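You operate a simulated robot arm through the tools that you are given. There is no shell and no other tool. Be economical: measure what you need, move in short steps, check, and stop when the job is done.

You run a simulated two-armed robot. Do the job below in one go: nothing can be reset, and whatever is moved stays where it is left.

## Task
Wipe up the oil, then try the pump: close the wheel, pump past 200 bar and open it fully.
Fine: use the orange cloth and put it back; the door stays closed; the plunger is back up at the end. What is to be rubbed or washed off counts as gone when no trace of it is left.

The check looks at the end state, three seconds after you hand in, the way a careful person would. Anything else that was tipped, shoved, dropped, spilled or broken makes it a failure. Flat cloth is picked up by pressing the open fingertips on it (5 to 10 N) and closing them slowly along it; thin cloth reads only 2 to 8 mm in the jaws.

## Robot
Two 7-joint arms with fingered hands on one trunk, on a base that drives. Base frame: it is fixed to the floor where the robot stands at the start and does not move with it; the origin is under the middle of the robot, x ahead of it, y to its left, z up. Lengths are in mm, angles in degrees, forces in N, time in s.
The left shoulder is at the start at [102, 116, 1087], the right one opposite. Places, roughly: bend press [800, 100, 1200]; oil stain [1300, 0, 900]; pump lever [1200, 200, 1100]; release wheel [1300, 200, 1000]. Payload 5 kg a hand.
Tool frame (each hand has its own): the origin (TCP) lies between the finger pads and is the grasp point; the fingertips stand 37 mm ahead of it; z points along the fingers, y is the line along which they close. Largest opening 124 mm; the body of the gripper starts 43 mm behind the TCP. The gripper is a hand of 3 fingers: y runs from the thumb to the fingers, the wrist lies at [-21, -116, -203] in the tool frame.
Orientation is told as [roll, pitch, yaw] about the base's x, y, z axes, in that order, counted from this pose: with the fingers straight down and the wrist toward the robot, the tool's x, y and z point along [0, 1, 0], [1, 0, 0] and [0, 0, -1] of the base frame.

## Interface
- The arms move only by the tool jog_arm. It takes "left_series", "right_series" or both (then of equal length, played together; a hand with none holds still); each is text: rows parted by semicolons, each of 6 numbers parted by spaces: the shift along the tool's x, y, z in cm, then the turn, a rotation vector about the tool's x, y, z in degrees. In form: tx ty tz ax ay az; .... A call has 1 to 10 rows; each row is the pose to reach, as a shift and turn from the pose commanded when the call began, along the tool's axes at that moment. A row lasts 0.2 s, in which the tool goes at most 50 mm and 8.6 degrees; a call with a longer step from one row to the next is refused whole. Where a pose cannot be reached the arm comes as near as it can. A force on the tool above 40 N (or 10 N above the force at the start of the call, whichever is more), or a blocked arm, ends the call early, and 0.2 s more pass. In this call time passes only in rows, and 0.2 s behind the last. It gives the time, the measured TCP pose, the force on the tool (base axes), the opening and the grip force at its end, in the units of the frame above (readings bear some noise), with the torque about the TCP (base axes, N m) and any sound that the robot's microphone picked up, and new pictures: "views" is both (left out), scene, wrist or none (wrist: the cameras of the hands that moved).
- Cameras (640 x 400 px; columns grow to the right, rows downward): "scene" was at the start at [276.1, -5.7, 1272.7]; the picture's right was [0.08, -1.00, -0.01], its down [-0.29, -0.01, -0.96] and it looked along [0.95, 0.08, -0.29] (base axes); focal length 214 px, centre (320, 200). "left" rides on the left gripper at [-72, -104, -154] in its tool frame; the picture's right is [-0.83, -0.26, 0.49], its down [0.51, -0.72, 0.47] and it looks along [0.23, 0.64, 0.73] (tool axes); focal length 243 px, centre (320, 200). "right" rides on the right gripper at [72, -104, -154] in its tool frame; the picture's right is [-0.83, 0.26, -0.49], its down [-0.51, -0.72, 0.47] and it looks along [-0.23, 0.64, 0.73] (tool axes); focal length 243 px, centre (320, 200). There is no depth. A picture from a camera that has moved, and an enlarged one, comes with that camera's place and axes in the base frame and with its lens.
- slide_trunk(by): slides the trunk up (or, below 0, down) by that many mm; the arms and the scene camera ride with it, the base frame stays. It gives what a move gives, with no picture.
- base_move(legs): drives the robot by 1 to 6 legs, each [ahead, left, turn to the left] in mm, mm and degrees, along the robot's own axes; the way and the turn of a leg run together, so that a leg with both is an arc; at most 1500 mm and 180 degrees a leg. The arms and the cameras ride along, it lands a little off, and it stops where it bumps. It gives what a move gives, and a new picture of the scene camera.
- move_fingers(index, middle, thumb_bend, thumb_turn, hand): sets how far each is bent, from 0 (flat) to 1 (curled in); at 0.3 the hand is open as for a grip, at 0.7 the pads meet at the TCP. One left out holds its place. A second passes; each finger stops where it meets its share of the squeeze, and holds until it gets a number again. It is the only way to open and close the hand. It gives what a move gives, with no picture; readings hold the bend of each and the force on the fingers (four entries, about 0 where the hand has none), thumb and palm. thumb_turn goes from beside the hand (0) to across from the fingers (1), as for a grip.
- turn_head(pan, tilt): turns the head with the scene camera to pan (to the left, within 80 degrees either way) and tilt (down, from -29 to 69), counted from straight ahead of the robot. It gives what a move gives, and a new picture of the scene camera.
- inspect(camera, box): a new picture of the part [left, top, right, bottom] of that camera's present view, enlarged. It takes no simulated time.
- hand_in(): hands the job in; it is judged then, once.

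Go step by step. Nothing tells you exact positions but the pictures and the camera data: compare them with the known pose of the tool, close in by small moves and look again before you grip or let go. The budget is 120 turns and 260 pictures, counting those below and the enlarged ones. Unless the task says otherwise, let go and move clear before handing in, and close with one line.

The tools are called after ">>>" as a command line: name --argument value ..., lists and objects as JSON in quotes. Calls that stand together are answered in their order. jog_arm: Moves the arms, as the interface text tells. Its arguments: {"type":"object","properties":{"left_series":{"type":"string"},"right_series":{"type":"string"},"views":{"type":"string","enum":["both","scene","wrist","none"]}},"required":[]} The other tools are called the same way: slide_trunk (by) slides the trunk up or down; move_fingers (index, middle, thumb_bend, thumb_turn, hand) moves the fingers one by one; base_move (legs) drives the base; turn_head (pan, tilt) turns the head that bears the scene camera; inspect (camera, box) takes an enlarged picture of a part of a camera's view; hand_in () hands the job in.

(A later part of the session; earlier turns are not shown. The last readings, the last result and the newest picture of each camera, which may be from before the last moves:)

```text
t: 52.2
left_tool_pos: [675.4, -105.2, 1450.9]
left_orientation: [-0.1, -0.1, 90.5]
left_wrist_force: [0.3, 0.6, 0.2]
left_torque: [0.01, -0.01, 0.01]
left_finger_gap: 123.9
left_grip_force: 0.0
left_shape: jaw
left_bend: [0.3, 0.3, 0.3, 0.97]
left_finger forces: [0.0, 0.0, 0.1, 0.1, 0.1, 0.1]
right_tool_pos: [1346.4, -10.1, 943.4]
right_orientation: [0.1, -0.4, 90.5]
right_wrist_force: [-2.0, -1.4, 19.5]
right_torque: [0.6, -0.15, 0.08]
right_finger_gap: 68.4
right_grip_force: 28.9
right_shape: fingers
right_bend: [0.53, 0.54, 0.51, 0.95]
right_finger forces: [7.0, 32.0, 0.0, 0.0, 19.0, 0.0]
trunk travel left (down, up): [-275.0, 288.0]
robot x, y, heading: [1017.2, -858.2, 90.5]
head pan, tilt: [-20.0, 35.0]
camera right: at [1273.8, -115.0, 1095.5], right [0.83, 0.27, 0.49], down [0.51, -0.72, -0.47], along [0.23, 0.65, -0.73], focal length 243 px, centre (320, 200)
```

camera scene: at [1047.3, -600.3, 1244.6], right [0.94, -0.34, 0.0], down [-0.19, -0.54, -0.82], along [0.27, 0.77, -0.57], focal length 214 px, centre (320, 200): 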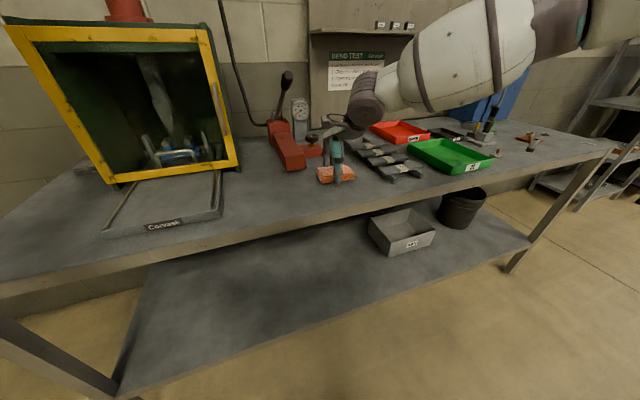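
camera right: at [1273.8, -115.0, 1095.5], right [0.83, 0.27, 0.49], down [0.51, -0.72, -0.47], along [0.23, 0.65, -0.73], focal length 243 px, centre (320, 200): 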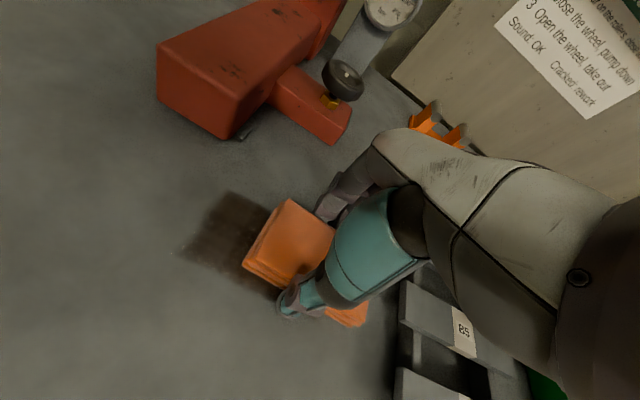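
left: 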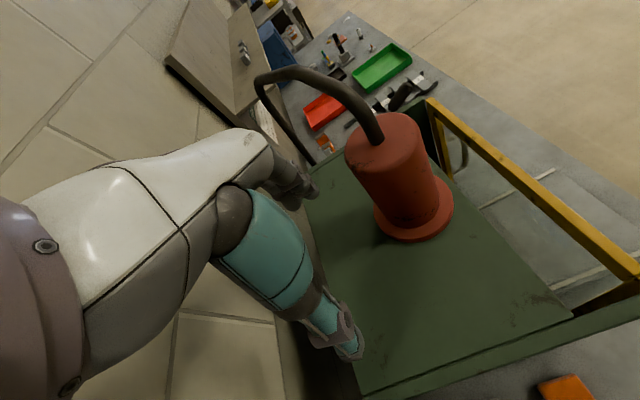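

The stain doesn't look clearly fainter. I'll lift and inspect both the stain and the pad's position in the fingers.

>>> jog_arm --right_series "1 -1 -3 0 0 0;1 -5 -5 0 0 0;1 -9 -7 0 0 0" --views "none"

>>> inspect --camera "scene" --box '[280, 100, 440, 200]'

>>> inspect --camera "right" --box '[160, 60, 400, 340]'

```text
t: 53.0
left_tool_pos: [675.5, -105.6, 1451.0]
left_orientation: [0.0, -0.2, 90.3]
left_wrist_force: [0.1, -0.4, -0.3]
left_torque: [0.03, 0.0, 0.0]
left_finger_gap: 123.9
left_grip_force: 0.0
left_shape: jaw
left_bend: [0.3, 0.3, 0.3, 0.97]
left_finger forces: [0.0, 0.0, 0.0, 0.0, 0.1, 0.0]
right_tool_pos: [1338.1, -101.6, 1012.2]
right_orientation: [0.0, -0.1, 90.4]
right_wrist_force: [-0.5, 0.0, -1.0]
right_torque: [0.04, -0.01, -0.02]
right_finger_gap: 68.2
right_grip_force: 15.5
right_shape: fingers
right_bend: [0.53, 0.55, 0.51, 0.96]
right_finger forces: [8.5, 7.0, 0.0, 0.0, 15.6, 0.0]
trunk travel left (down, up): [-275.0, 288.0]
robot x, y, heading: [1021.2, -859.9, 90.4]
head pan, tilt: [-20.0, 35.0]
```

```text
4.00 times, centred on (360, 150) of scene
camera zoom: at [1047.4, -602.0, 1245.0], right [0.94, -0.33, 0.0], down [-0.19, -0.54, -0.82], along [0.27, 0.77, -0.57], focal length 858 px, centre (160, 400)
```

zoom: 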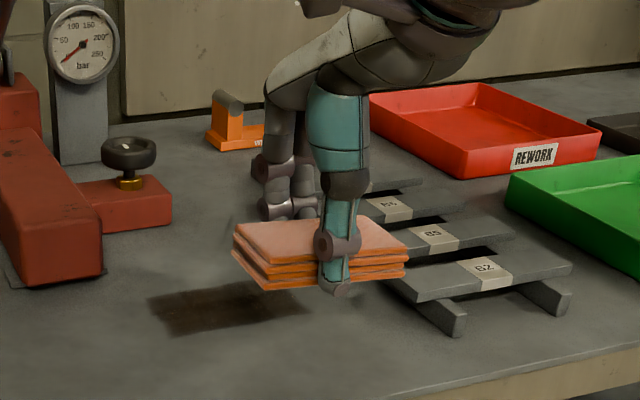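

```text
1.43 times, centred on (280, 200) of right
camera zoom: at [1265.7, -205.3, 1165.1], right [0.83, 0.27, 0.49], down [0.51, -0.72, -0.47], along [0.23, 0.64, -0.73], focal length 347 px, centre (377, 200)
```

zoom: 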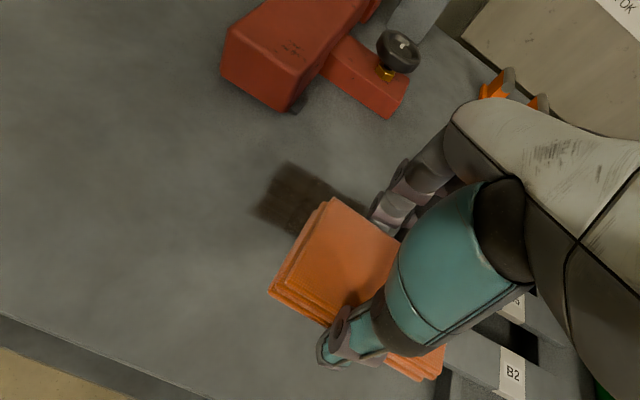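

The fingertips reach as low as the pad's underside, so they carry the load. I'll set the pad down on the stain, regrip it about 8 mm higher and wipe again.

>>> jog_arm --right_series "1.5 3.5 2 0 0 0;3.4 7 4 0 0 0;3.4 7.5 5.8 0 0 0;3.4 7.5 6.7 0 0 0" --views "none"

>>> move_fingers --hand "right" --index 0.44 --middle 0.44 --thumb_bend 0.44

>>> jog_arm --right_series "0 0 -0.6 0 0 0;0 0 -1.0 0 0 0" --views "none"

>>> inspect --camera "scene" --box '[280, 100, 440, 200]'

```text
t: 54.0
left_tool_pos: [674.7, -102.6, 1449.7]
left_orientation: [0.0, 0.0, 90.5]
left_wrist_force: [-0.5, 0.2, 0.3]
left_torque: [-0.01, 0.01, 0.04]
left_finger_gap: 123.7
left_grip_force: 0.0
left_shape: jaw
left_bend: [0.3, 0.3, 0.3, 0.97]
left_finger forces: [0.0, 0.0, 0.1, 0.0, 0.0, 0.1]
right_tool_pos: [1300.9, -24.7, 945.6]
right_orientation: [0.0, 0.0, 90.4]
right_wrist_force: [-0.5, -0.1, -0.7]
right_torque: [0.03, -0.01, -0.01]
right_finger_gap: 68.3
right_grip_force: 15.4
right_shape: fingers
right_bend: [0.53, 0.55, 0.51, 0.96]
right_finger forces: [8.6, 7.0, 0.0, 0.0, 15.6, 0.0]
trunk travel left (down, up): [-275.0, 288.0]
robot x, y, heading: [1020.1, -859.9, 90.2]
head pan, tilt: [-20.0, 35.0]
```

```text
t: 55.0
left_tool_pos: [675.9, -102.7, 1449.1]
left_orientation: [0.0, 0.0, 90.4]
left_wrist_force: [0.2, 0.8, -0.4]
left_torque: [0.02, 0.0, 0.02]
left_finger_gap: 123.9
left_grip_force: 0.2
left_shape: jaw
left_bend: [0.3, 0.3, 0.3, 0.97]
left_finger forces: [0.0, 0.0, 0.1, 0.0, 0.0, 0.0]
right_tool_pos: [1301.8, -24.9, 945.8]
right_orientation: [0.0, -0.2, 90.4]
right_wrist_force: [-0.4, 0.8, -0.1]
right_torque: [0.01, 0.01, -0.02]
right_finger_gap: 85.9
right_grip_force: 0.0
right_shape: fingers
right_bend: [0.44, 0.44, 0.44, 0.97]
right_finger forces: [0.0, 0.1, 0.0, 0.1, 0.1, 0.0]
trunk travel left (down, up): [-275.0, 288.0]
robot x, y, heading: [1016.0, -862.4, 90.1]
head pan, tilt: [-20.0, 35.0]
```

```text
t: 55.6
left_tool_pos: [675.7, -102.0, 1449.9]
left_orientation: [0.0, 0.0, 90.4]
left_wrist_force: [-0.4, 0.8, 0.1]
left_torque: [-0.03, 0.0, 0.0]
left_finger_gap: 123.7
left_grip_force: 0.0
left_shape: jaw
left_bend: [0.3, 0.3, 0.3, 0.97]
left_finger forces: [0.1, 0.0, 0.0, 0.0, 0.1, 0.0]
right_tool_pos: [1301.6, -24.6, 955.8]
right_orientation: [-0.1, 0.0, 90.4]
right_wrist_force: [-0.7, 0.0, -0.4]
right_torque: [-0.03, 0.02, 0.01]
right_finger_gap: 86.0
right_grip_force: 0.1
right_shape: fingers
right_bend: [0.44, 0.44, 0.44, 0.97]
right_finger forces: [0.0, 0.0, 0.0, 0.0, 0.0, 0.0]
trunk travel left (down, up): [-275.0, 288.0]
robot x, y, heading: [1014.8, -863.8, 90.2]
head pan, tilt: [-20.0, 35.0]
```

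```text
4.00 times, centred on (360, 150) of scene
camera zoom: at [1047.2, -600.4, 1244.7], right [0.94, -0.34, 0.0], down [-0.19, -0.54, -0.82], along [0.27, 0.77, -0.57], focal length 858 px, centre (160, 400)
```

zoom: 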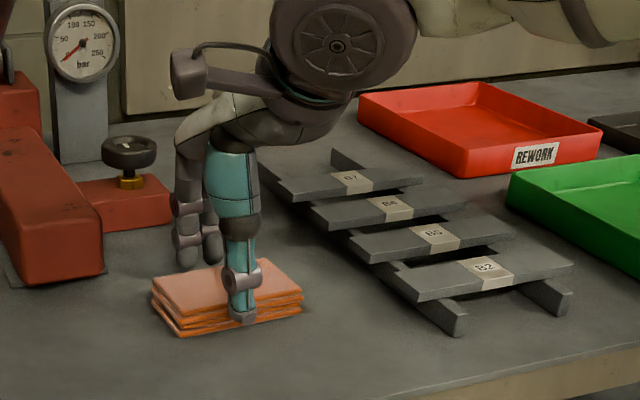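

The fingertips are now partway up the pad. Closing again and pressing down.

>>> move_fingers --hand "right" --index 0.6 --middle 0.6 --thumb_bend 0.6

>>> jog_arm --right_series "0 0 0.1 0 0 0;0 0 0.3 0 0 0" --views "none"

>>> inspect --camera "scene" --box '[280, 120, 408, 200]'

```text
t: 56.6
left_tool_pos: [676.8, -102.2, 1448.8]
left_orientation: [-0.1, 0.0, 90.5]
left_wrist_force: [-0.5, -0.5, 0.3]
left_torque: [-0.01, -0.02, 0.03]
left_finger_gap: 124.2
left_grip_force: 0.0
left_shape: jaw
left_bend: [0.3, 0.3, 0.3, 0.97]
left_finger forces: [0.0, 0.0, 0.0, 0.0, 0.0, 0.0]
right_tool_pos: [1301.8, -25.2, 956.0]
right_orientation: [-0.1, -0.1, 90.4]
right_wrist_force: [0.2, 1.4, 3.5]
right_torque: [-0.04, -0.03, 0.07]
right_finger_gap: 67.7
right_grip_force: 15.2
right_shape: fingers
right_bend: [0.53, 0.54, 0.5, 0.96]
right_finger forces: [7.7, 8.0, 0.0, 0.1, 14.6, 0.0]
trunk travel left (down, up): [-275.0, 288.0]
robot x, y, heading: [1020.0, -861.5, 90.4]
head pan, tilt: [-20.0, 35.0]
```

```text
t: 57.2
left_tool_pos: [675.4, -104.7, 1450.3]
left_orientation: [0.0, 0.0, 90.4]
left_wrist_force: [-0.3, 0.7, 0.4]
left_torque: [0.03, 0.0, 0.01]
left_finger_gap: 124.1
left_grip_force: 0.0
left_shape: jaw
left_bend: [0.3, 0.3, 0.3, 0.97]
left_finger forces: [0.0, 0.0, 0.1, 0.0, 0.0, 0.1]
right_tool_pos: [1301.5, -24.1, 955.1]
right_orientation: [-0.1, -0.3, 90.4]
right_wrist_force: [0.8, 3.0, 14.5]
right_torque: [-0.14, 0.02, 0.06]
right_finger_gap: 68.0
right_grip_force: 16.9
right_shape: fingers
right_bend: [0.53, 0.54, 0.5, 0.96]
right_finger forces: [8.5, 8.7, 0.1, 0.1, 16.0, 0.1]
trunk travel left (down, up): [-275.0, 288.0]
robot x, y, heading: [1021.5, -861.6, 90.3]
head pan, tilt: [-20.0, 35.0]
```

```text
5.00 times, centred on (344, 160) of scene
camera zoom: at [1046.7, -601.7, 1245.1], right [0.94, -0.34, 0.0], down [-0.19, -0.54, -0.82], along [0.27, 0.77, -0.57], focal length 1072 px, centre (200, 400)
```

zoom: 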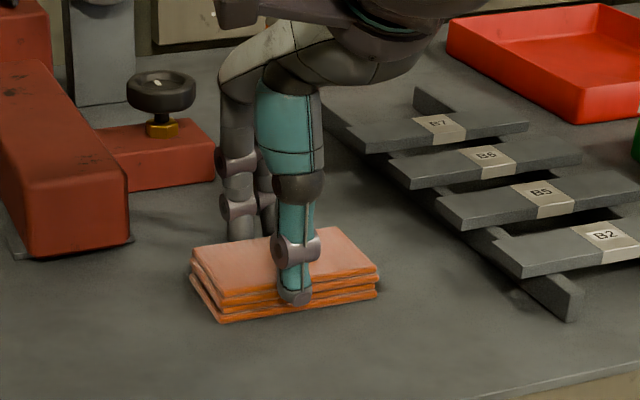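

Now the pad itself carries the load (14 N). Rubbing over the stain again.

>>> jog_arm --right_series "-2.5 0 0 0 0 0;-4.5 0 0 0 0 0;-1 0.5 0 0 0 0;2.5 0.8 0 0 0 0;-1 1.2 0 0 0 0;-4.5 1.5 0 0 0 0;-1 0 0 0 0 0;2.5 -1.5 0 0 0 0;-1 -2 0 0 0 0;-4.5 -2 0 0 0 0" --views "wrist"

>>> jog_arm --right_series "3.5 0.5 0 0 0 0;7 1 0 0 0 0;3.5 1.5 0 0 0 0;0 2 0 0 0 0;3.5 2.5 0 0 0 0;7 3 0 0 0 0;3.5 3.5 0 0 0 0;0 3 0 0 0 0;3.5 2 0 0 0 0;7 2 0 0 0 0" --views "wrist"

```text
t: 59.5
left_tool_pos: [677.3, -105.3, 1450.0]
left_orientation: [0.1, -0.2, 90.3]
left_wrist_force: [0.5, 0.7, 0.9]
left_torque: [0.0, 0.02, 0.01]
left_finger_gap: 124.1
left_grip_force: 0.1
left_shape: jaw
left_bend: [0.3, 0.3, 0.3, 0.97]
left_finger forces: [0.1, 0.0, 0.0, 0.1, 0.1, 0.0]
right_tool_pos: [1352.8, -46.0, 951.9]
right_orientation: [0.0, -0.1, 90.4]
right_wrist_force: [-2.3, -2.1, 13.7]
right_torque: [-0.15, 0.12, -0.01]
right_finger_gap: 68.4
right_grip_force: 15.8
right_shape: fingers
right_bend: [0.53, 0.55, 0.51, 0.95]
right_finger forces: [7.8, 6.6, 0.0, 0.1, 16.6, 0.1]
trunk travel left (down, up): [-275.0, 288.0]
robot x, y, heading: [1018.3, -861.3, 90.6]
head pan, tilt: [-20.0, 35.0]
camera right: at [1280.2, -150.6, 1106.0], right [0.83, 0.27, 0.49], down [0.51, -0.72, -0.47], along [0.23, 0.64, -0.73], focal length 243 px, centre (320, 200)
```

right: 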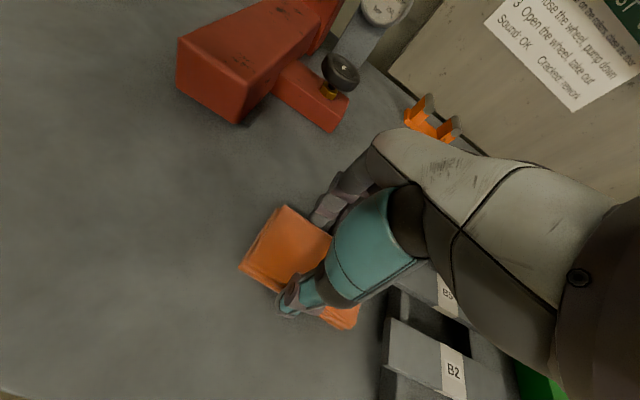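

```text
t: 61.6
left_tool_pos: [674.4, -102.5, 1448.8]
left_orientation: [-0.1, 0.0, 90.3]
left_wrist_force: [0.5, 0.7, -0.4]
left_torque: [0.01, -0.02, -0.01]
left_finger_gap: 124.0
left_grip_force: 0.1
left_shape: jaw
left_bend: [0.3, 0.3, 0.3, 0.97]
left_finger forces: [0.0, 0.0, 0.1, 0.1, 0.0, 0.0]
right_tool_pos: [1278.5, -24.3, 952.0]
right_orientation: [-0.2, -0.2, 90.3]
right_wrist_force: [4.0, -1.2, 15.6]
right_torque: [-0.04, -0.21, -0.01]
right_finger_gap: 68.3
right_grip_force: 15.8
right_shape: fingers
right_bend: [0.53, 0.55, 0.51, 0.97]
right_finger forces: [8.0, 7.7, 0.0, 0.0, 16.5, 0.0]
trunk travel left (down, up): [-275.0, 288.0]
robot x, y, heading: [1016.5, -861.2, 90.5]
head pan, tilt: [-20.0, 35.0]
camera right: at [1205.0, -127.7, 1104.9], right [0.83, 0.27, 0.49], down [0.51, -0.72, -0.47], along [0.23, 0.64, -0.73], focal length 243 px, centre (320, 200)
```

right: 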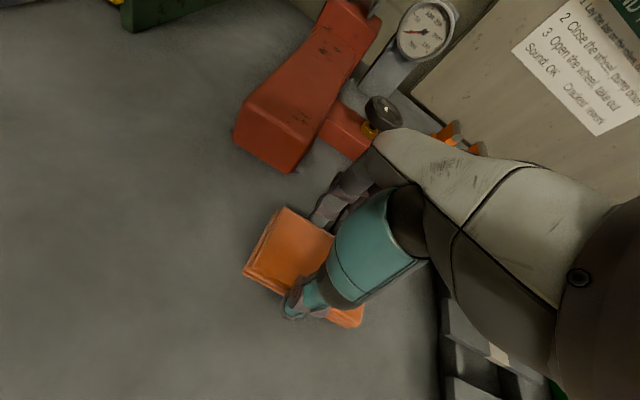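

The stain is coming off now. One more pass over all of it, then lifting to inspect.

>>> jog_arm --right_series "-3.5 1 0 0 0 0;-7 2 0 0 0 0;-3.5 2 0 0 0 0;0 2 0 0 0 0;-3.5 0.5 0 0 0 0;-7 -1 0 0 0 0;-3.5 -1.5 0 0 0 0;0 -2.5 0 0 0 0;-3.5 -3 0 0 0 0;-7 -3 0 0 0 0" --views "none"

>>> jog_arm --right_series "0 0 -3 0 0 0;0 -4 -6 0 0 0;0 -8 -9 0 0 0;0 -10 -13 0 0 0" --views "wrist"

>>> inspect --camera "scene" --box '[280, 120, 440, 220]'

```text
t: 63.9
left_tool_pos: [676.7, -104.1, 1450.3]
left_orientation: [0.1, -0.2, 90.2]
left_wrist_force: [0.8, -0.2, -1.3]
left_torque: [0.01, 0.03, 0.01]
left_finger_gap: 123.7
left_grip_force: 0.0
left_shape: jaw
left_bend: [0.3, 0.3, 0.3, 0.97]
left_finger forces: [0.0, 0.0, 0.1, 0.0, 0.1, 0.0]
right_tool_pos: [1349.3, -55.3, 951.8]
right_orientation: [0.2, -0.1, 90.4]
right_wrist_force: [0.5, -0.9, 8.0]
right_torque: [-0.05, -0.06, 0.03]
right_finger_gap: 68.3
right_grip_force: 15.7
right_shape: fingers
right_bend: [0.53, 0.55, 0.51, 0.96]
right_finger forces: [7.7, 6.7, 0.0, 0.0, 16.1, 0.0]
trunk travel left (down, up): [-275.0, 288.0]
robot x, y, heading: [1016.0, -859.8, 90.2]
head pan, tilt: [-20.0, 35.0]
```

```text
t: 64.8
left_tool_pos: [675.1, -104.0, 1449.6]
left_orientation: [0.0, -0.1, 90.4]
left_wrist_force: [-0.5, -0.2, 0.8]
left_torque: [-0.01, -0.04, -0.01]
left_finger_gap: 123.9
left_grip_force: 0.1
left_shape: jaw
left_bend: [0.3, 0.3, 0.3, 0.97]
left_finger forces: [0.0, 0.1, 0.0, 0.0, 0.0, 0.1]
right_tool_pos: [1348.6, -157.5, 1080.3]
right_orientation: [0.0, -0.2, 90.4]
right_wrist_force: [0.1, 0.1, -0.6]
right_torque: [0.01, -0.03, 0.03]
right_finger_gap: 68.2
right_grip_force: 15.2
right_shape: fingers
right_bend: [0.53, 0.55, 0.51, 0.96]
right_finger forces: [8.1, 6.7, 0.1, 0.1, 14.9, 0.0]
trunk travel left (down, up): [-275.0, 288.0]
robot x, y, heading: [1020.4, -864.7, 90.5]
head pan, tilt: [-20.0, 35.0]
camera right: at [1276.5, -261.2, 1233.9], right [0.83, 0.27, 0.49], down [0.51, -0.72, -0.47], along [0.23, 0.64, -0.73], focal length 243 px, centre (320, 200)
```

right: 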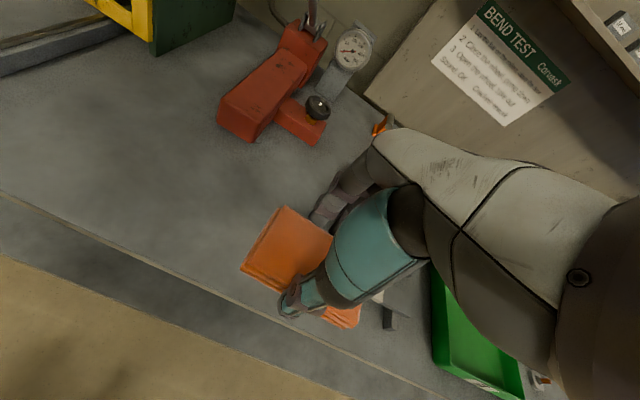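

```text
4.00 times, centred on (360, 170) of scene
camera zoom: at [1046.6, -601.3, 1244.9], right [0.94, -0.33, 0.0], down [-0.19, -0.54, -0.82], along [0.27, 0.77, -0.57], focal length 858 px, centre (160, 320)
```

zoom: 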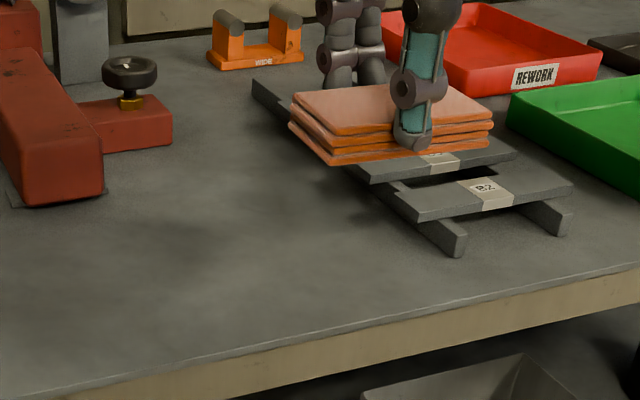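

The stain region looks clean apart from what seems to be the hand's shadow. I'll back the base away so the shadow moves, and check.

>>> base_move --legs '[[-90, 0, 0], [0, 200, 0]]'

>>> inspect --camera "scene" --box '[330, 110, 490, 210]'

```text
t: 68.0
left_tool_pos: [476.5, -191.5, 1449.4]
left_orientation: [0.1, 0.1, 90.0]
left_wrist_force: [0.1, 0.0, 0.0]
left_torque: [0.02, 0.02, -0.01]
left_finger_gap: 124.1
left_grip_force: 0.1
left_shape: jaw
left_bend: [0.3, 0.3, 0.3, 0.97]
left_finger forces: [0.0, 0.0, 0.1, 0.1, 0.1, 0.0]
right_tool_pos: [1149.1, -246.9, 1080.2]
right_orientation: [0.0, 0.0, 90.2]
right_wrist_force: [-0.5, 0.5, -1.1]
right_torque: [0.02, -0.03, -0.05]
right_finger_gap: 68.3
right_grip_force: 15.0
right_shape: fingers
right_bend: [0.53, 0.55, 0.51, 0.96]
right_finger forces: [8.2, 6.7, 0.0, 0.0, 15.0, 0.0]
trunk travel left (down, up): [-275.0, 288.0]
robot x, y, heading: [811.9, -953.0, 90.1]
head pan, tilt: [-20.0, 35.0]
camera scene: at [845.6, -690.1, 1244.6], right [0.94, -0.34, 0.0], down [-0.19, -0.54, -0.82], along [0.28, 0.77, -0.57], focal length 214 px, centre (320, 200)
```

scene: 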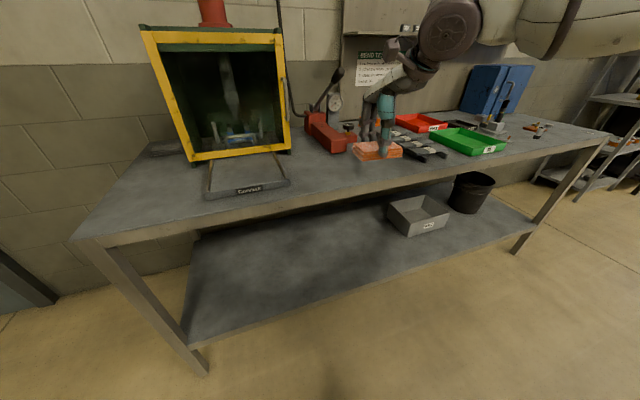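

```text
4.00 times, centred on (410, 160) of scene
camera zoom: at [845.6, -690.1, 1244.6], right [0.94, -0.34, 0.0], down [-0.19, -0.54, -0.82], along [0.28, 0.77, -0.57], focal length 858 px, centre (-40, 360)
```

zoom: 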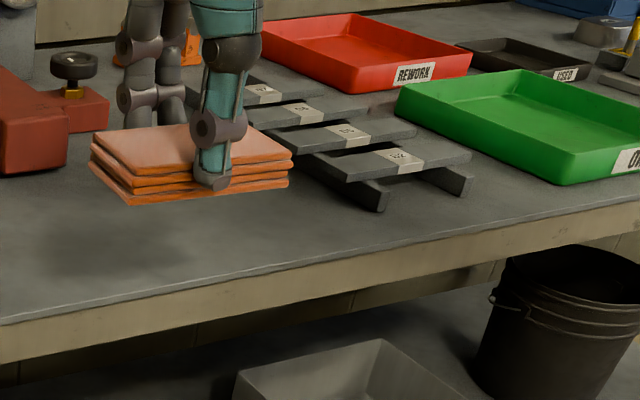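

The hand still blocks the view. I'll move on towards the cloth's home spot and look at the stain area from there.

>>> base_move --legs '[[0, 612, 0]]'

>>> turn_head --pan -48 --tilt 22

>>> inspect --camera "scene" --box '[240, 130, 400, 230]'

```text
t: 73.8
left_tool_pos: [-151.6, -206.8, 1449.4]
left_orientation: [0.1, 0.1, 91.3]
left_wrist_force: [-0.2, 0.6, 0.5]
left_torque: [0.01, 0.05, 0.01]
left_finger_gap: 123.8
left_grip_force: 0.1
left_shape: jaw
left_bend: [0.3, 0.3, 0.3, 0.97]
left_finger forces: [0.0, 0.1, 0.0, 0.1, 0.0, 0.1]
right_tool_pos: [522.2, -248.7, 1078.9]
right_orientation: [0.0, 0.1, 91.3]
right_wrist_force: [-0.4, 0.3, 0.4]
right_torque: [0.02, 0.01, 0.02]
right_finger_gap: 68.3
right_grip_force: 15.2
right_shape: fingers
right_bend: [0.53, 0.55, 0.51, 0.96]
right_finger forces: [8.2, 6.7, 0.0, 0.0, 14.9, 0.0]
trunk travel left (down, up): [-275.0, 288.0]
robot x, y, heading: [201.1, -957.1, 91.5]
head pan, tilt: [-20.0, 35.0]
camera scene: at [226.9, -698.0, 1244.6], right [0.95, -0.32, 0.0], down [-0.18, -0.54, -0.82], along [0.26, 0.78, -0.57], focal length 214 px, centre (320, 200)
```

scene: 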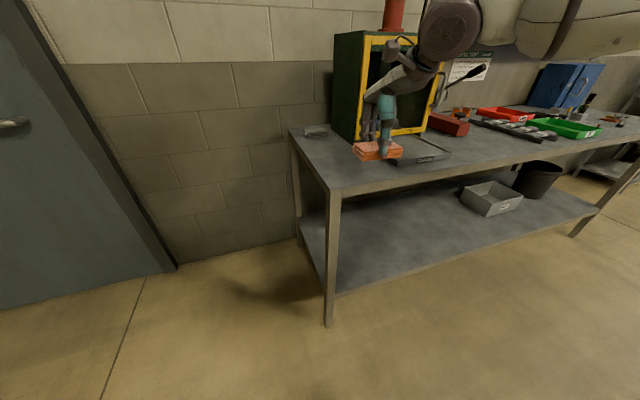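

```text
t: 74.7
left_tool_pos: [-154.4, -206.9, 1448.8]
left_orientation: [0.0, -0.1, 91.3]
left_wrist_force: [-0.3, -0.5, 0.8]
left_torque: [0.0, -0.01, 0.0]
left_finger_gap: 123.8
left_grip_force: 0.0
left_shape: jaw
left_bend: [0.3, 0.3, 0.3, 0.97]
left_finger forces: [0.1, 0.0, 0.0, 0.0, 0.0, 0.1]
right_tool_pos: [522.2, -247.6, 1079.8]
right_orientation: [-0.1, 0.0, 91.3]
right_wrist_force: [0.5, 0.0, -0.6]
right_torque: [0.02, -0.03, -0.03]
right_finger_gap: 68.3
right_grip_force: 15.3
right_shape: fingers
right_bend: [0.53, 0.55, 0.51, 0.96]
right_finger forces: [8.1, 6.8, 0.0, 0.1, 14.9, 0.1]
trunk travel left (down, up): [-275.0, 288.0]
robot x, y, heading: [203.3, -960.3, 91.4]
head pan, tilt: [-48.0, 22.0]
camera scene: at [266.0, -717.6, 1265.2], right [0.69, -0.73, 0.0], down [-0.27, -0.26, -0.93], along [0.67, 0.64, -0.38], focal length 214 px, centre (320, 200)
```

scene: 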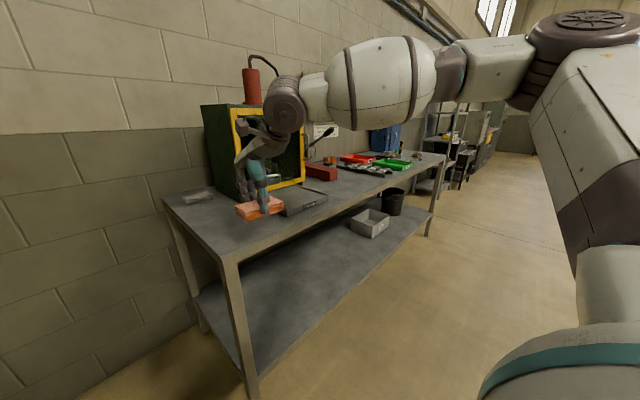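

```text
4.00 times, centred on (320, 180) of scene
camera zoom: at [266.0, -717.6, 1265.2], right [0.69, -0.73, 0.0], down [-0.27, -0.26, -0.93], along [0.67, 0.64, -0.38], focal length 858 px, centre (320, 280)
```

zoom: 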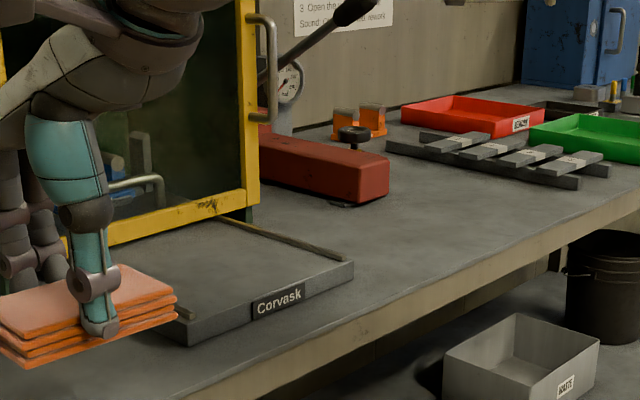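

The stain is gone. Driving forward to put the cloth back at its original place.

>>> base_move --legs '[[350, 0, 0]]'

>>> turn_head --pan -20 --tilt 35

```text
t: 77.0
left_tool_pos: [-171.8, 145.2, 1450.3]
left_orientation: [0.0, -0.1, 91.9]
left_wrist_force: [0.8, 0.3, 0.4]
left_torque: [-0.01, 0.02, 0.01]
left_finger_gap: 123.8
left_grip_force: 0.0
left_shape: jaw
left_bend: [0.3, 0.3, 0.3, 0.97]
left_finger forces: [0.0, 0.1, 0.1, 0.0, 0.0, 0.0]
right_tool_pos: [503.0, 112.2, 1081.3]
right_orientation: [0.0, 0.0, 92.1]
right_wrist_force: [-0.6, -0.9, -1.4]
right_torque: [0.0, 0.0, 0.0]
right_finger_gap: 68.1
right_grip_force: 14.8
right_shape: fingers
right_bend: [0.53, 0.55, 0.51, 0.96]
right_finger forces: [8.2, 6.8, 0.0, 0.0, 14.9, 0.0]
trunk travel left (down, up): [-275.0, 288.0]
robot x, y, heading: [192.7, -601.9, 92.1]
head pan, tilt: [-48.0, 22.0]
camera scene: at [252.2, -360.7, 1265.5], right [0.7, -0.72, 0.0], down [-0.27, -0.26, -0.93], along [0.67, 0.65, -0.37], focal length 214 px, centre (320, 200)
```

scene: 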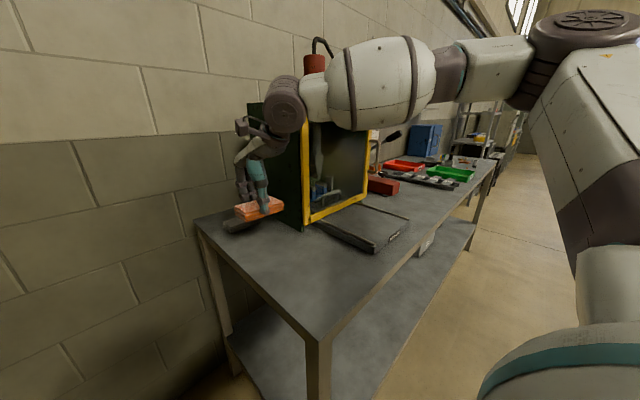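

```text
t: 78.0
left_tool_pos: [-174.0, 146.8, 1450.0]
left_orientation: [0.0, 0.0, 92.0]
left_wrist_force: [0.0, 0.3, -0.6]
left_torque: [-0.04, -0.01, 0.01]
left_finger_gap: 123.9
left_grip_force: 0.0
left_shape: jaw
left_bend: [0.3, 0.3, 0.3, 0.97]
left_finger forces: [0.0, 0.1, 0.1, 0.1, 0.0, 0.0]
right_tool_pos: [502.4, 112.7, 1079.5]
right_orientation: [0.1, -0.2, 92.0]
right_wrist_force: [-0.4, -0.1, -0.5]
right_torque: [0.0, 0.01, 0.0]
right_finger_gap: 68.4
right_grip_force: 14.7
right_shape: fingers
right_bend: [0.53, 0.55, 0.51, 0.96]
right_finger forces: [8.2, 6.7, 0.0, 0.0, 14.9, 0.1]
trunk travel left (down, up): [-275.0, 288.0]
robot x, y, heading: [189.1, -603.4, 92.0]
head pan, tilt: [-20.0, 35.0]
camera scene: at [212.7, -340.6, 1244.7], right [0.95, -0.31, 0.0], down [-0.18, -0.55, -0.82], along [0.25, 0.78, -0.57], focal length 214 px, centre (320, 200)
```

scene: 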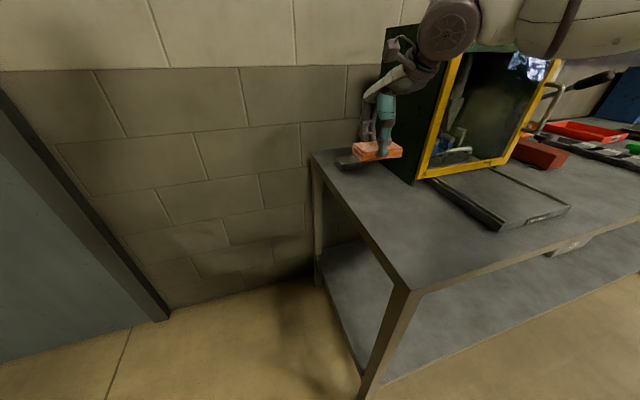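

Moving the pad over its original spot (TCP → [538, 160]) with a small yaw correction, and lowering.

>>> jog_arm --right_series "-1.2 1.5 1 0 0 0.3;-2.5 3 2 0 0 0.6;-3.8 4.6 4 0 0 1;-3.8 4.6 7 0 0 1.2;-3.8 4.6 10 0 0 1.2;-3.8 4.6 11.8 0 0 1.2" --views "none"

>>> inspect --camera "scene" --box '[310, 120, 438, 200]'

```text
t: 79.4
left_tool_pos: [-172.4, 146.7, 1450.3]
left_orientation: [0.1, 0.0, 92.0]
left_wrist_force: [-0.2, -0.1, -1.2]
left_torque: [-0.03, 0.03, 0.01]
left_finger_gap: 123.6
left_grip_force: 0.0
left_shape: jaw
left_bend: [0.3, 0.3, 0.3, 0.97]
left_finger forces: [0.0, 0.2, 0.0, 0.0, 0.1, 0.1]
right_tool_pos: [536.9, 160.1, 961.6]
right_orientation: [0.1, 0.0, 90.9]
right_wrist_force: [0.1, -0.3, -0.2]
right_torque: [-0.01, -0.04, 0.02]
right_finger_gap: 68.3
right_grip_force: 15.2
right_shape: fingers
right_bend: [0.53, 0.55, 0.51, 0.96]
right_finger forces: [8.1, 6.6, 0.0, 0.0, 14.8, 0.0]
trunk travel left (down, up): [-275.0, 288.0]
robot x, y, heading: [188.8, -600.1, 92.2]
head pan, tilt: [-20.0, 35.0]
```

```text
5.00 times, centred on (374, 160) of scene
camera zoom: at [212.9, -340.1, 1244.5], right [0.95, -0.31, 0.0], down [-0.18, -0.55, -0.82], along [0.25, 0.78, -0.57], focal length 1072 px, centre (50, 400)
```

zoom: 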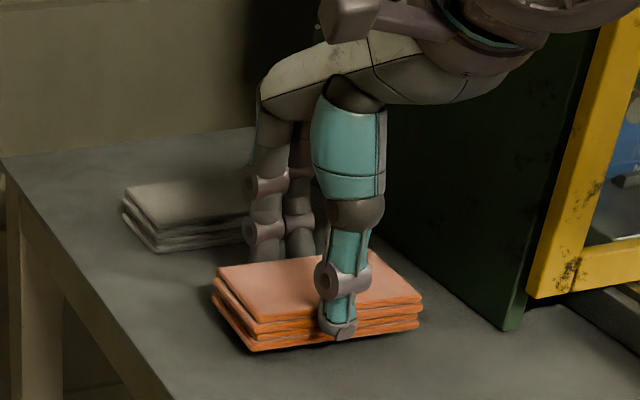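

The pad is within a few millimetres of its original spot. Lowering the last bit and releasing.

>>> jog_arm --right_series "0 0 0.4 0 0 0;0 0 0.8 0 0 0" --views "none"

>>> move_fingers --hand "right" --index 0.42 --middle 0.42 --thumb_bend 0.42

>>> jog_arm --right_series "0 0 -2 0 0 0;0 0 -5 0 0 0;0 0 -9 0 0 0;0 0 -13 0 0 0;0 -3 -17 0 0 0;0 -6 -21 0 0 0"

>>> inspect --camera "scene" --box '[310, 120, 438, 200]'

```text
t: 80.0
left_tool_pos: [-172.6, 147.3, 1449.0]
left_orientation: [0.0, 0.1, 92.0]
left_wrist_force: [0.0, -0.6, 0.5]
left_torque: [-0.03, 0.02, 0.02]
left_finger_gap: 124.0
left_grip_force: 0.0
left_shape: jaw
left_bend: [0.3, 0.3, 0.3, 0.97]
left_finger forces: [0.2, 0.0, 0.0, 0.0, 0.0, 0.0]
right_tool_pos: [537.3, 159.5, 955.3]
right_orientation: [0.0, 0.1, 91.0]
right_wrist_force: [-0.2, -0.3, -0.7]
right_torque: [0.0, -0.02, -0.01]
right_finger_gap: 68.1
right_grip_force: 14.8
right_shape: fingers
right_bend: [0.53, 0.55, 0.51, 0.96]
right_finger forces: [8.1, 6.6, 0.0, 0.0, 14.7, 0.0]
trunk travel left (down, up): [-275.0, 288.0]
robot x, y, heading: [193.2, -602.4, 92.3]
head pan, tilt: [-20.0, 35.0]
```

```text
t: 81.0
left_tool_pos: [-172.6, 146.9, 1449.6]
left_orientation: [0.0, 0.0, 92.0]
left_wrist_force: [0.1, -0.3, 0.4]
left_torque: [0.01, -0.01, 0.0]
left_finger_gap: 124.1
left_grip_force: 0.0
left_shape: jaw
left_bend: [0.3, 0.3, 0.3, 0.97]
left_finger forces: [0.0, 0.0, 0.0, 0.1, 0.0, 0.0]
right_tool_pos: [537.7, 158.6, 955.3]
right_orientation: [0.0, 0.0, 90.9]
right_wrist_force: [-0.5, -0.1, -0.1]
right_torque: [-0.02, -0.01, 0.0]
right_finger_gap: 92.0
right_grip_force: 0.1
right_shape: fingers
right_bend: [0.42, 0.42, 0.42, 0.97]
right_finger forces: [0.0, 0.0, 0.0, 0.0, 0.1, 0.1]
trunk travel left (down, up): [-275.0, 288.0]
robot x, y, heading: [190.2, -602.1, 91.9]
head pan, tilt: [-20.0, 35.0]
```

```text
t: 82.4
left_tool_pos: [-173.6, 143.2, 1450.9]
left_orientation: [0.0, -0.1, 92.0]
left_wrist_force: [-0.1, -0.7, 0.4]
left_torque: [0.05, 0.02, 0.02]
left_finger_gap: 123.6
left_grip_force: 0.0
left_shape: jaw
left_bend: [0.3, 0.3, 0.3, 0.97]
left_finger forces: [0.1, 0.0, 0.1, 0.1, 0.0, 0.1]
right_tool_pos: [538.7, 97.8, 1163.7]
right_orientation: [0.0, -0.2, 90.9]
right_wrist_force: [-0.2, -0.2, 0.3]
right_torque: [0.01, 0.0, 0.0]
right_finger_gap: 92.4
right_grip_force: 0.1
right_shape: fingers
right_bend: [0.42, 0.42, 0.42, 0.97]
right_finger forces: [0.1, 0.0, 0.0, 0.1, 0.0, 0.0]
trunk travel left (down, up): [-275.0, 288.0]
robot x, y, heading: [193.3, -603.4, 92.1]
head pan, tilt: [-20.0, 35.0]
camera scene: at [212.6, -342.8, 1245.2], right [0.95, -0.31, 0.0], down [-0.18, -0.54, -0.82], along [0.25, 0.78, -0.57], focal length 214 px, centre (320, 200)
camera right: at [466.5, -7.2, 1317.7], right [0.83, 0.27, 0.49], down [0.52, -0.71, -0.47], along [0.22, 0.65, -0.73], focal length 243 px, centre (320, 200)
```

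scene: 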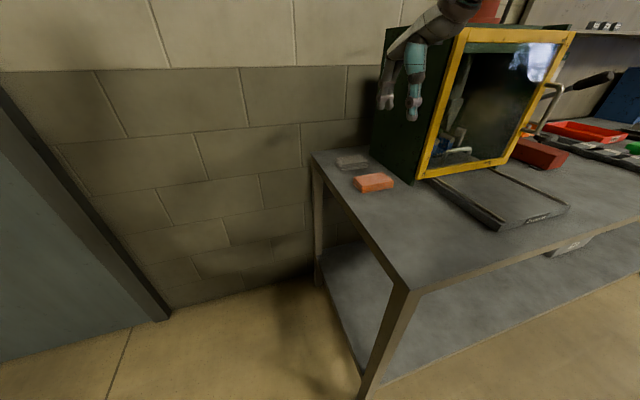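
right: 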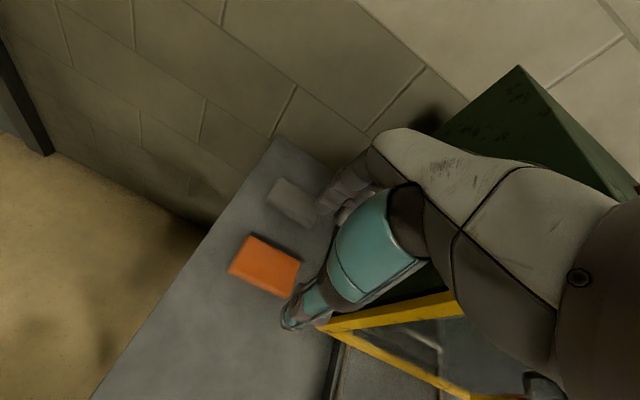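

```text
5.00 times, centred on (374, 160) of scene
camera zoom: at [212.6, -342.8, 1245.2], right [0.95, -0.31, 0.0], down [-0.18, -0.54, -0.82], along [0.25, 0.78, -0.57], focal length 1072 px, centre (50, 400)
```

zoom: 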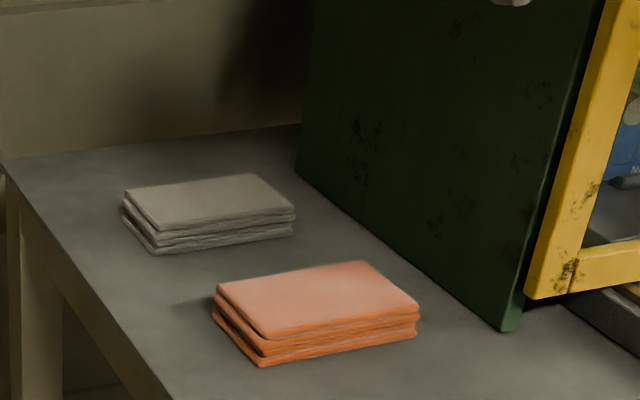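

The cloth is back in its place. Now I'll drive around to the pump and look at it up close.

>>> base_move --legs '[[-380, 0, -2], [0, -800, 0], [150, 0, 0]]'

>>> turn_head --pan -15 --tilt 20

>>> inspect --camera "scene" --box '[220, 120, 420, 245]'

```text
t: 92.5
left_tool_pos: [638.4, -64.6, 1452.2]
left_orientation: [0.0, -0.3, 90.0]
left_wrist_force: [0.6, 0.4, -0.3]
left_torque: [0.01, 0.0, 0.02]
left_finger_gap: 123.8
left_grip_force: 0.0
left_shape: jaw
left_bend: [0.3, 0.3, 0.3, 0.97]
left_finger forces: [0.0, 0.1, 0.1, 0.0, 0.0, 0.1]
right_tool_pos: [1347.1, -135.2, 1165.0]
right_orientation: [-0.1, -0.2, 88.8]
right_wrist_force: [-0.4, -0.3, 0.5]
right_torque: [0.03, 0.02, 0.01]
right_finger_gap: 92.0
right_grip_force: 0.0
right_shape: fingers
right_bend: [0.42, 0.42, 0.42, 0.97]
right_finger forces: [0.1, 0.0, 0.0, 0.0, 0.0, 0.0]
trunk travel left (down, up): [-275.0, 288.0]
robot x, y, heading: [972.3, -822.5, 90.2]
head pan, tilt: [-20.0, 35.0]
camera scene: at [1005.7, -563.4, 1245.3], right [0.94, -0.34, 0.0], down [-0.2, -0.54, -0.82], along [0.28, 0.77, -0.57], focal length 214 px, centre (320, 200)
```

scene: 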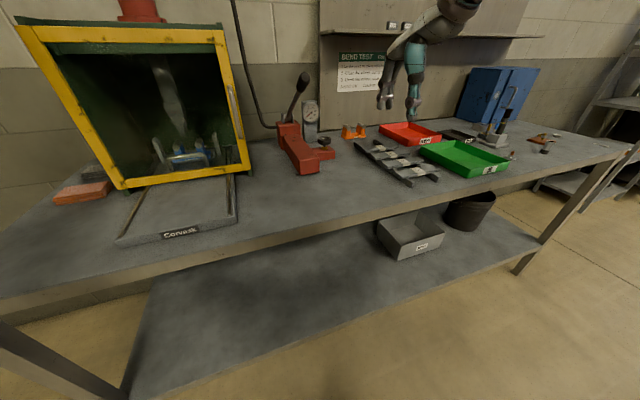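

```text
t: 93.3
left_tool_pos: [637.0, -60.0, 1448.9]
left_orientation: [0.0, 0.1, 90.0]
left_wrist_force: [0.1, -0.4, 0.1]
left_torque: [-0.02, 0.0, 0.0]
left_finger_gap: 123.9
left_grip_force: 0.0
left_shape: jaw
left_bend: [0.3, 0.3, 0.3, 0.97]
left_finger forces: [0.0, 0.0, 0.0, 0.0, 0.0, 0.1]
right_tool_pos: [1346.3, -130.8, 1162.4]
right_orientation: [0.0, 0.0, 88.8]
right_wrist_force: [0.5, -0.3, 0.1]
right_torque: [0.02, -0.02, 0.02]
right_finger_gap: 92.3
right_grip_force: 0.0
right_shape: fingers
right_bend: [0.42, 0.42, 0.42, 0.97]
right_finger forces: [0.1, 0.0, 0.1, 0.1, 0.1, 0.1]
trunk travel left (down, up): [-275.0, 288.0]
robot x, y, heading: [973.4, -822.4, 90.2]
head pan, tilt: [-15.0, 20.0]
camera scene: at [999.6, -552.9, 1268.2], right [0.97, -0.26, 0.0], down [-0.09, -0.33, -0.94], along [0.24, 0.91, -0.34], focal length 214 px, centre (320, 200)
```

scene: 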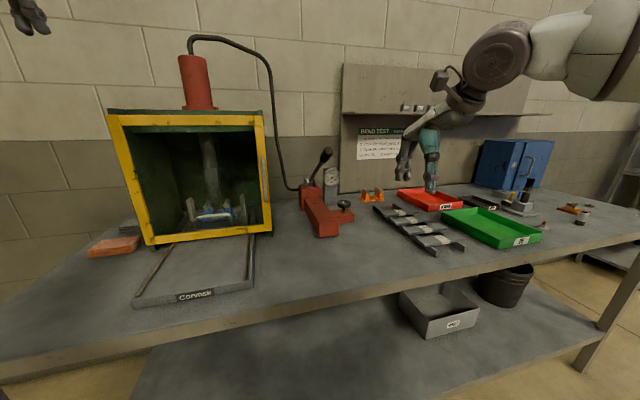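

```text
3.20 times, centred on (320, 182) of scene
camera zoom: at [999.6, -552.9, 1268.2], right [0.97, -0.26, 0.0], down [-0.09, -0.33, -0.94], along [0.24, 0.91, -0.34], focal length 686 px, centre (320, 256)
```

zoom: 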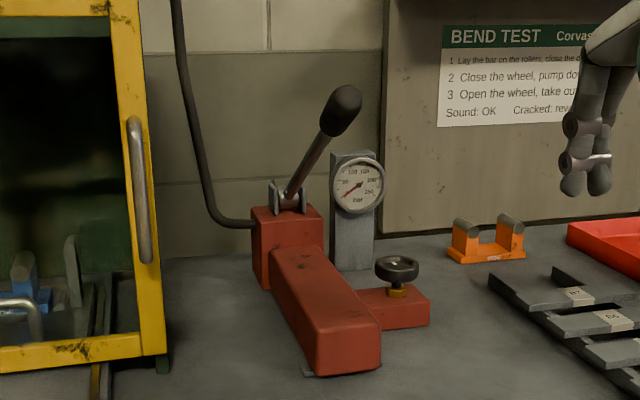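

The pump is clear now: wheel centre ≈[1288, 175, 970], lever pivot ≈[1192, 350, 1010], grip end ≈[1190, 62, 1193] sloping toward me. I'll bring both hands in, then stand in front of the pump, with the right hand for the wheel and the left for the lever.

>>> jog_arm --left_series "-4 -2 0 0 0 0;-8 -4 0 0 0 0;-12 -6 0 0 0 0;-16 -8 0 0 0 0;-19 -11 0 0 0 0" --right_series "4 0 0 0 0 0;8 0 0 0 0 0;12 0 0 0 0 0;16 0 0 0 0 0;19 0 0 0 0 0" --views "none"

>>> base_move --legs '[[0, -277, 0], [100, 0, 0]]'

>>> turn_head --pan 0 --tilt 25

```text
t: 94.5
left_tool_pos: [828.4, -174.0, 1452.9]
left_orientation: [0.0, -0.1, 90.0]
left_wrist_force: [-0.3, 0.0, -0.3]
left_torque: [0.06, -0.02, -0.01]
left_finger_gap: 123.7
left_grip_force: 0.1
left_shape: jaw
left_bend: [0.3, 0.3, 0.3, 0.98]
left_finger forces: [0.0, 0.0, 0.0, 0.0, 0.1, 0.0]
right_tool_pos: [1154.9, -127.6, 1165.9]
right_orientation: [0.0, 0.0, 88.8]
right_wrist_force: [0.5, -0.4, 0.4]
right_torque: [0.0, -0.01, 0.01]
right_finger_gap: 92.4
right_grip_force: 0.1
right_shape: fingers
right_bend: [0.42, 0.42, 0.42, 0.97]
right_finger forces: [0.1, 0.1, 0.0, 0.1, 0.0, 0.0]
trunk travel left (down, up): [-275.0, 288.0]
robot x, y, heading: [973.4, -821.7, 89.7]
head pan, tilt: [-15.0, 20.0]
```

```text
t: 98.2
left_tool_pos: [1098.5, -74.4, 1454.2]
left_orientation: [0.0, -0.3, 90.1]
left_wrist_force: [0.3, -1.1, -1.1]
left_torque: [0.01, 0.01, 0.01]
left_finger_gap: 123.9
left_grip_force: 0.1
left_shape: jaw
left_bend: [0.3, 0.3, 0.3, 0.98]
left_finger forces: [0.1, 0.0, 0.0, 0.1, 0.1, 0.0]
right_tool_pos: [1424.7, -30.7, 1165.3]
right_orientation: [0.0, -0.3, 88.8]
right_wrist_force: [-0.3, -1.0, -0.2]
right_torque: [0.03, -0.01, -0.01]
right_finger_gap: 92.5
right_grip_force: 0.0
right_shape: fingers
right_bend: [0.42, 0.42, 0.42, 0.97]
right_finger forces: [0.0, 0.1, 0.0, 0.0, 0.0, 0.1]
trunk travel left (down, up): [-275.0, 288.0]
robot x, y, heading: [1244.7, -725.2, 89.9]
head pan, tilt: [-15.0, 20.0]
camera scene: at [1269.2, -457.2, 1269.0], right [0.97, -0.26, 0.0], down [-0.09, -0.33, -0.94], along [0.24, 0.91, -0.34], focal length 214 px, centre (320, 200)
```

scene: 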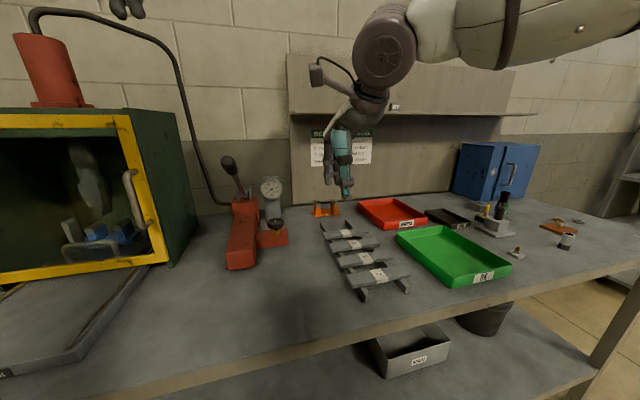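

```text
t: 99.0
left_tool_pos: [1097.2, -71.0, 1450.5]
left_orientation: [0.0, 0.0, 90.0]
left_wrist_force: [0.6, -0.3, 0.4]
left_torque: [0.0, -0.04, 0.01]
left_finger_gap: 123.7
left_grip_force: 0.0
left_shape: jaw
left_bend: [0.3, 0.3, 0.3, 0.98]
left_finger forces: [0.0, 0.0, 0.0, 0.0, 0.0, 0.2]
right_tool_pos: [1424.8, -26.9, 1163.4]
right_orientation: [0.0, 0.0, 88.9]
right_wrist_force: [0.0, 0.1, 1.2]
right_torque: [-0.04, -0.03, -0.02]
right_finger_gap: 92.3
right_grip_force: 0.1
right_shape: fingers
right_bend: [0.42, 0.42, 0.42, 0.97]
right_finger forces: [0.1, 0.1, 0.1, 0.1, 0.1, 0.0]
trunk travel left (down, up): [-275.0, 288.0]
robot x, y, heading: [1244.3, -722.0, 89.9]
head pan, tilt: [0.0, 25.0]
camera scene: at [1244.9, -451.9, 1260.1], right [1.0, 0.0, 0.0], down [0.0, -0.42, -0.91], along [0.0, 0.91, -0.42], focal length 214 px, centre (320, 200)
```

scene: 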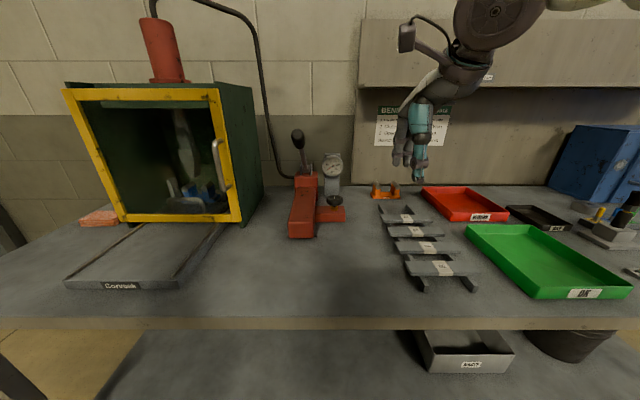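

The bench where the oil was is clean. Zooming in on the pump to refine the wheel and lever positions.

>>> inspect --camera "scene" --box '[260, 110, 380, 250]'

>>> inspect --camera "right" --box '[0, 0, 320, 200]'

>>> inspect --camera "left" --box '[0, 0, 640, 400]'

```text
2.86 times, centred on (320, 180) of scene
camera zoom: at [1244.9, -451.9, 1260.1], right [1.0, 0.0, 0.0], down [0.0, -0.42, -0.91], along [0.0, 0.91, -0.42], focal length 613 px, centre (320, 257)
```

zoom: 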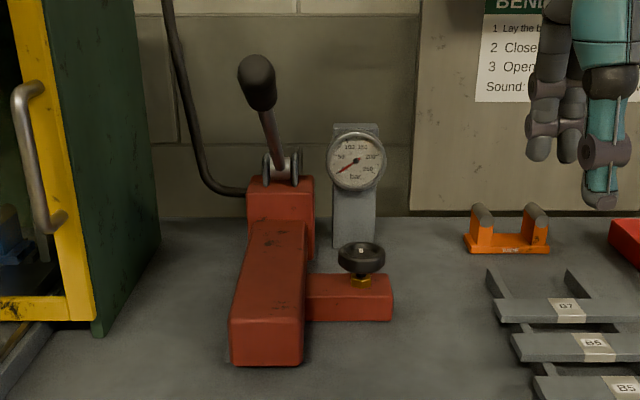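

```text
2.00 times, centred on (160, 100) of right
camera zoom: at [1349.3, -128.5, 1316.6], right [0.84, 0.24, 0.49], down [0.49, -0.73, -0.47], along [0.24, 0.64, -0.73], focal length 485 px, centre (640, 400)
```

zoom: 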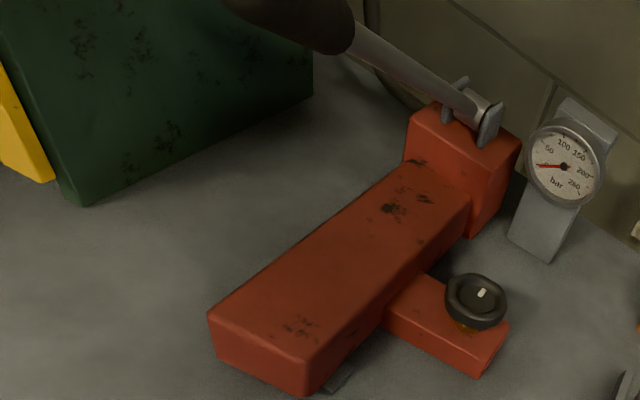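

```text
1.00 times, centred on (320, 200) of left (not enlarged: the box is as wide or as high as the picture)
camera zoom: at [1170.2, -176.0, 1604.8], right [0.83, -0.26, -0.49], down [-0.51, -0.72, -0.47], along [-0.23, 0.64, -0.73], focal length 243 px, centre (320, 200)
```

zoom: 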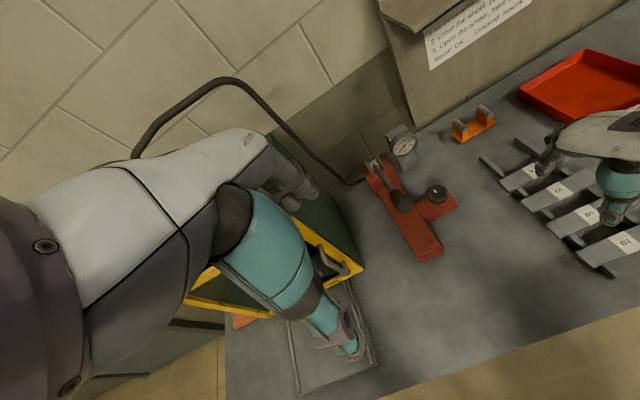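

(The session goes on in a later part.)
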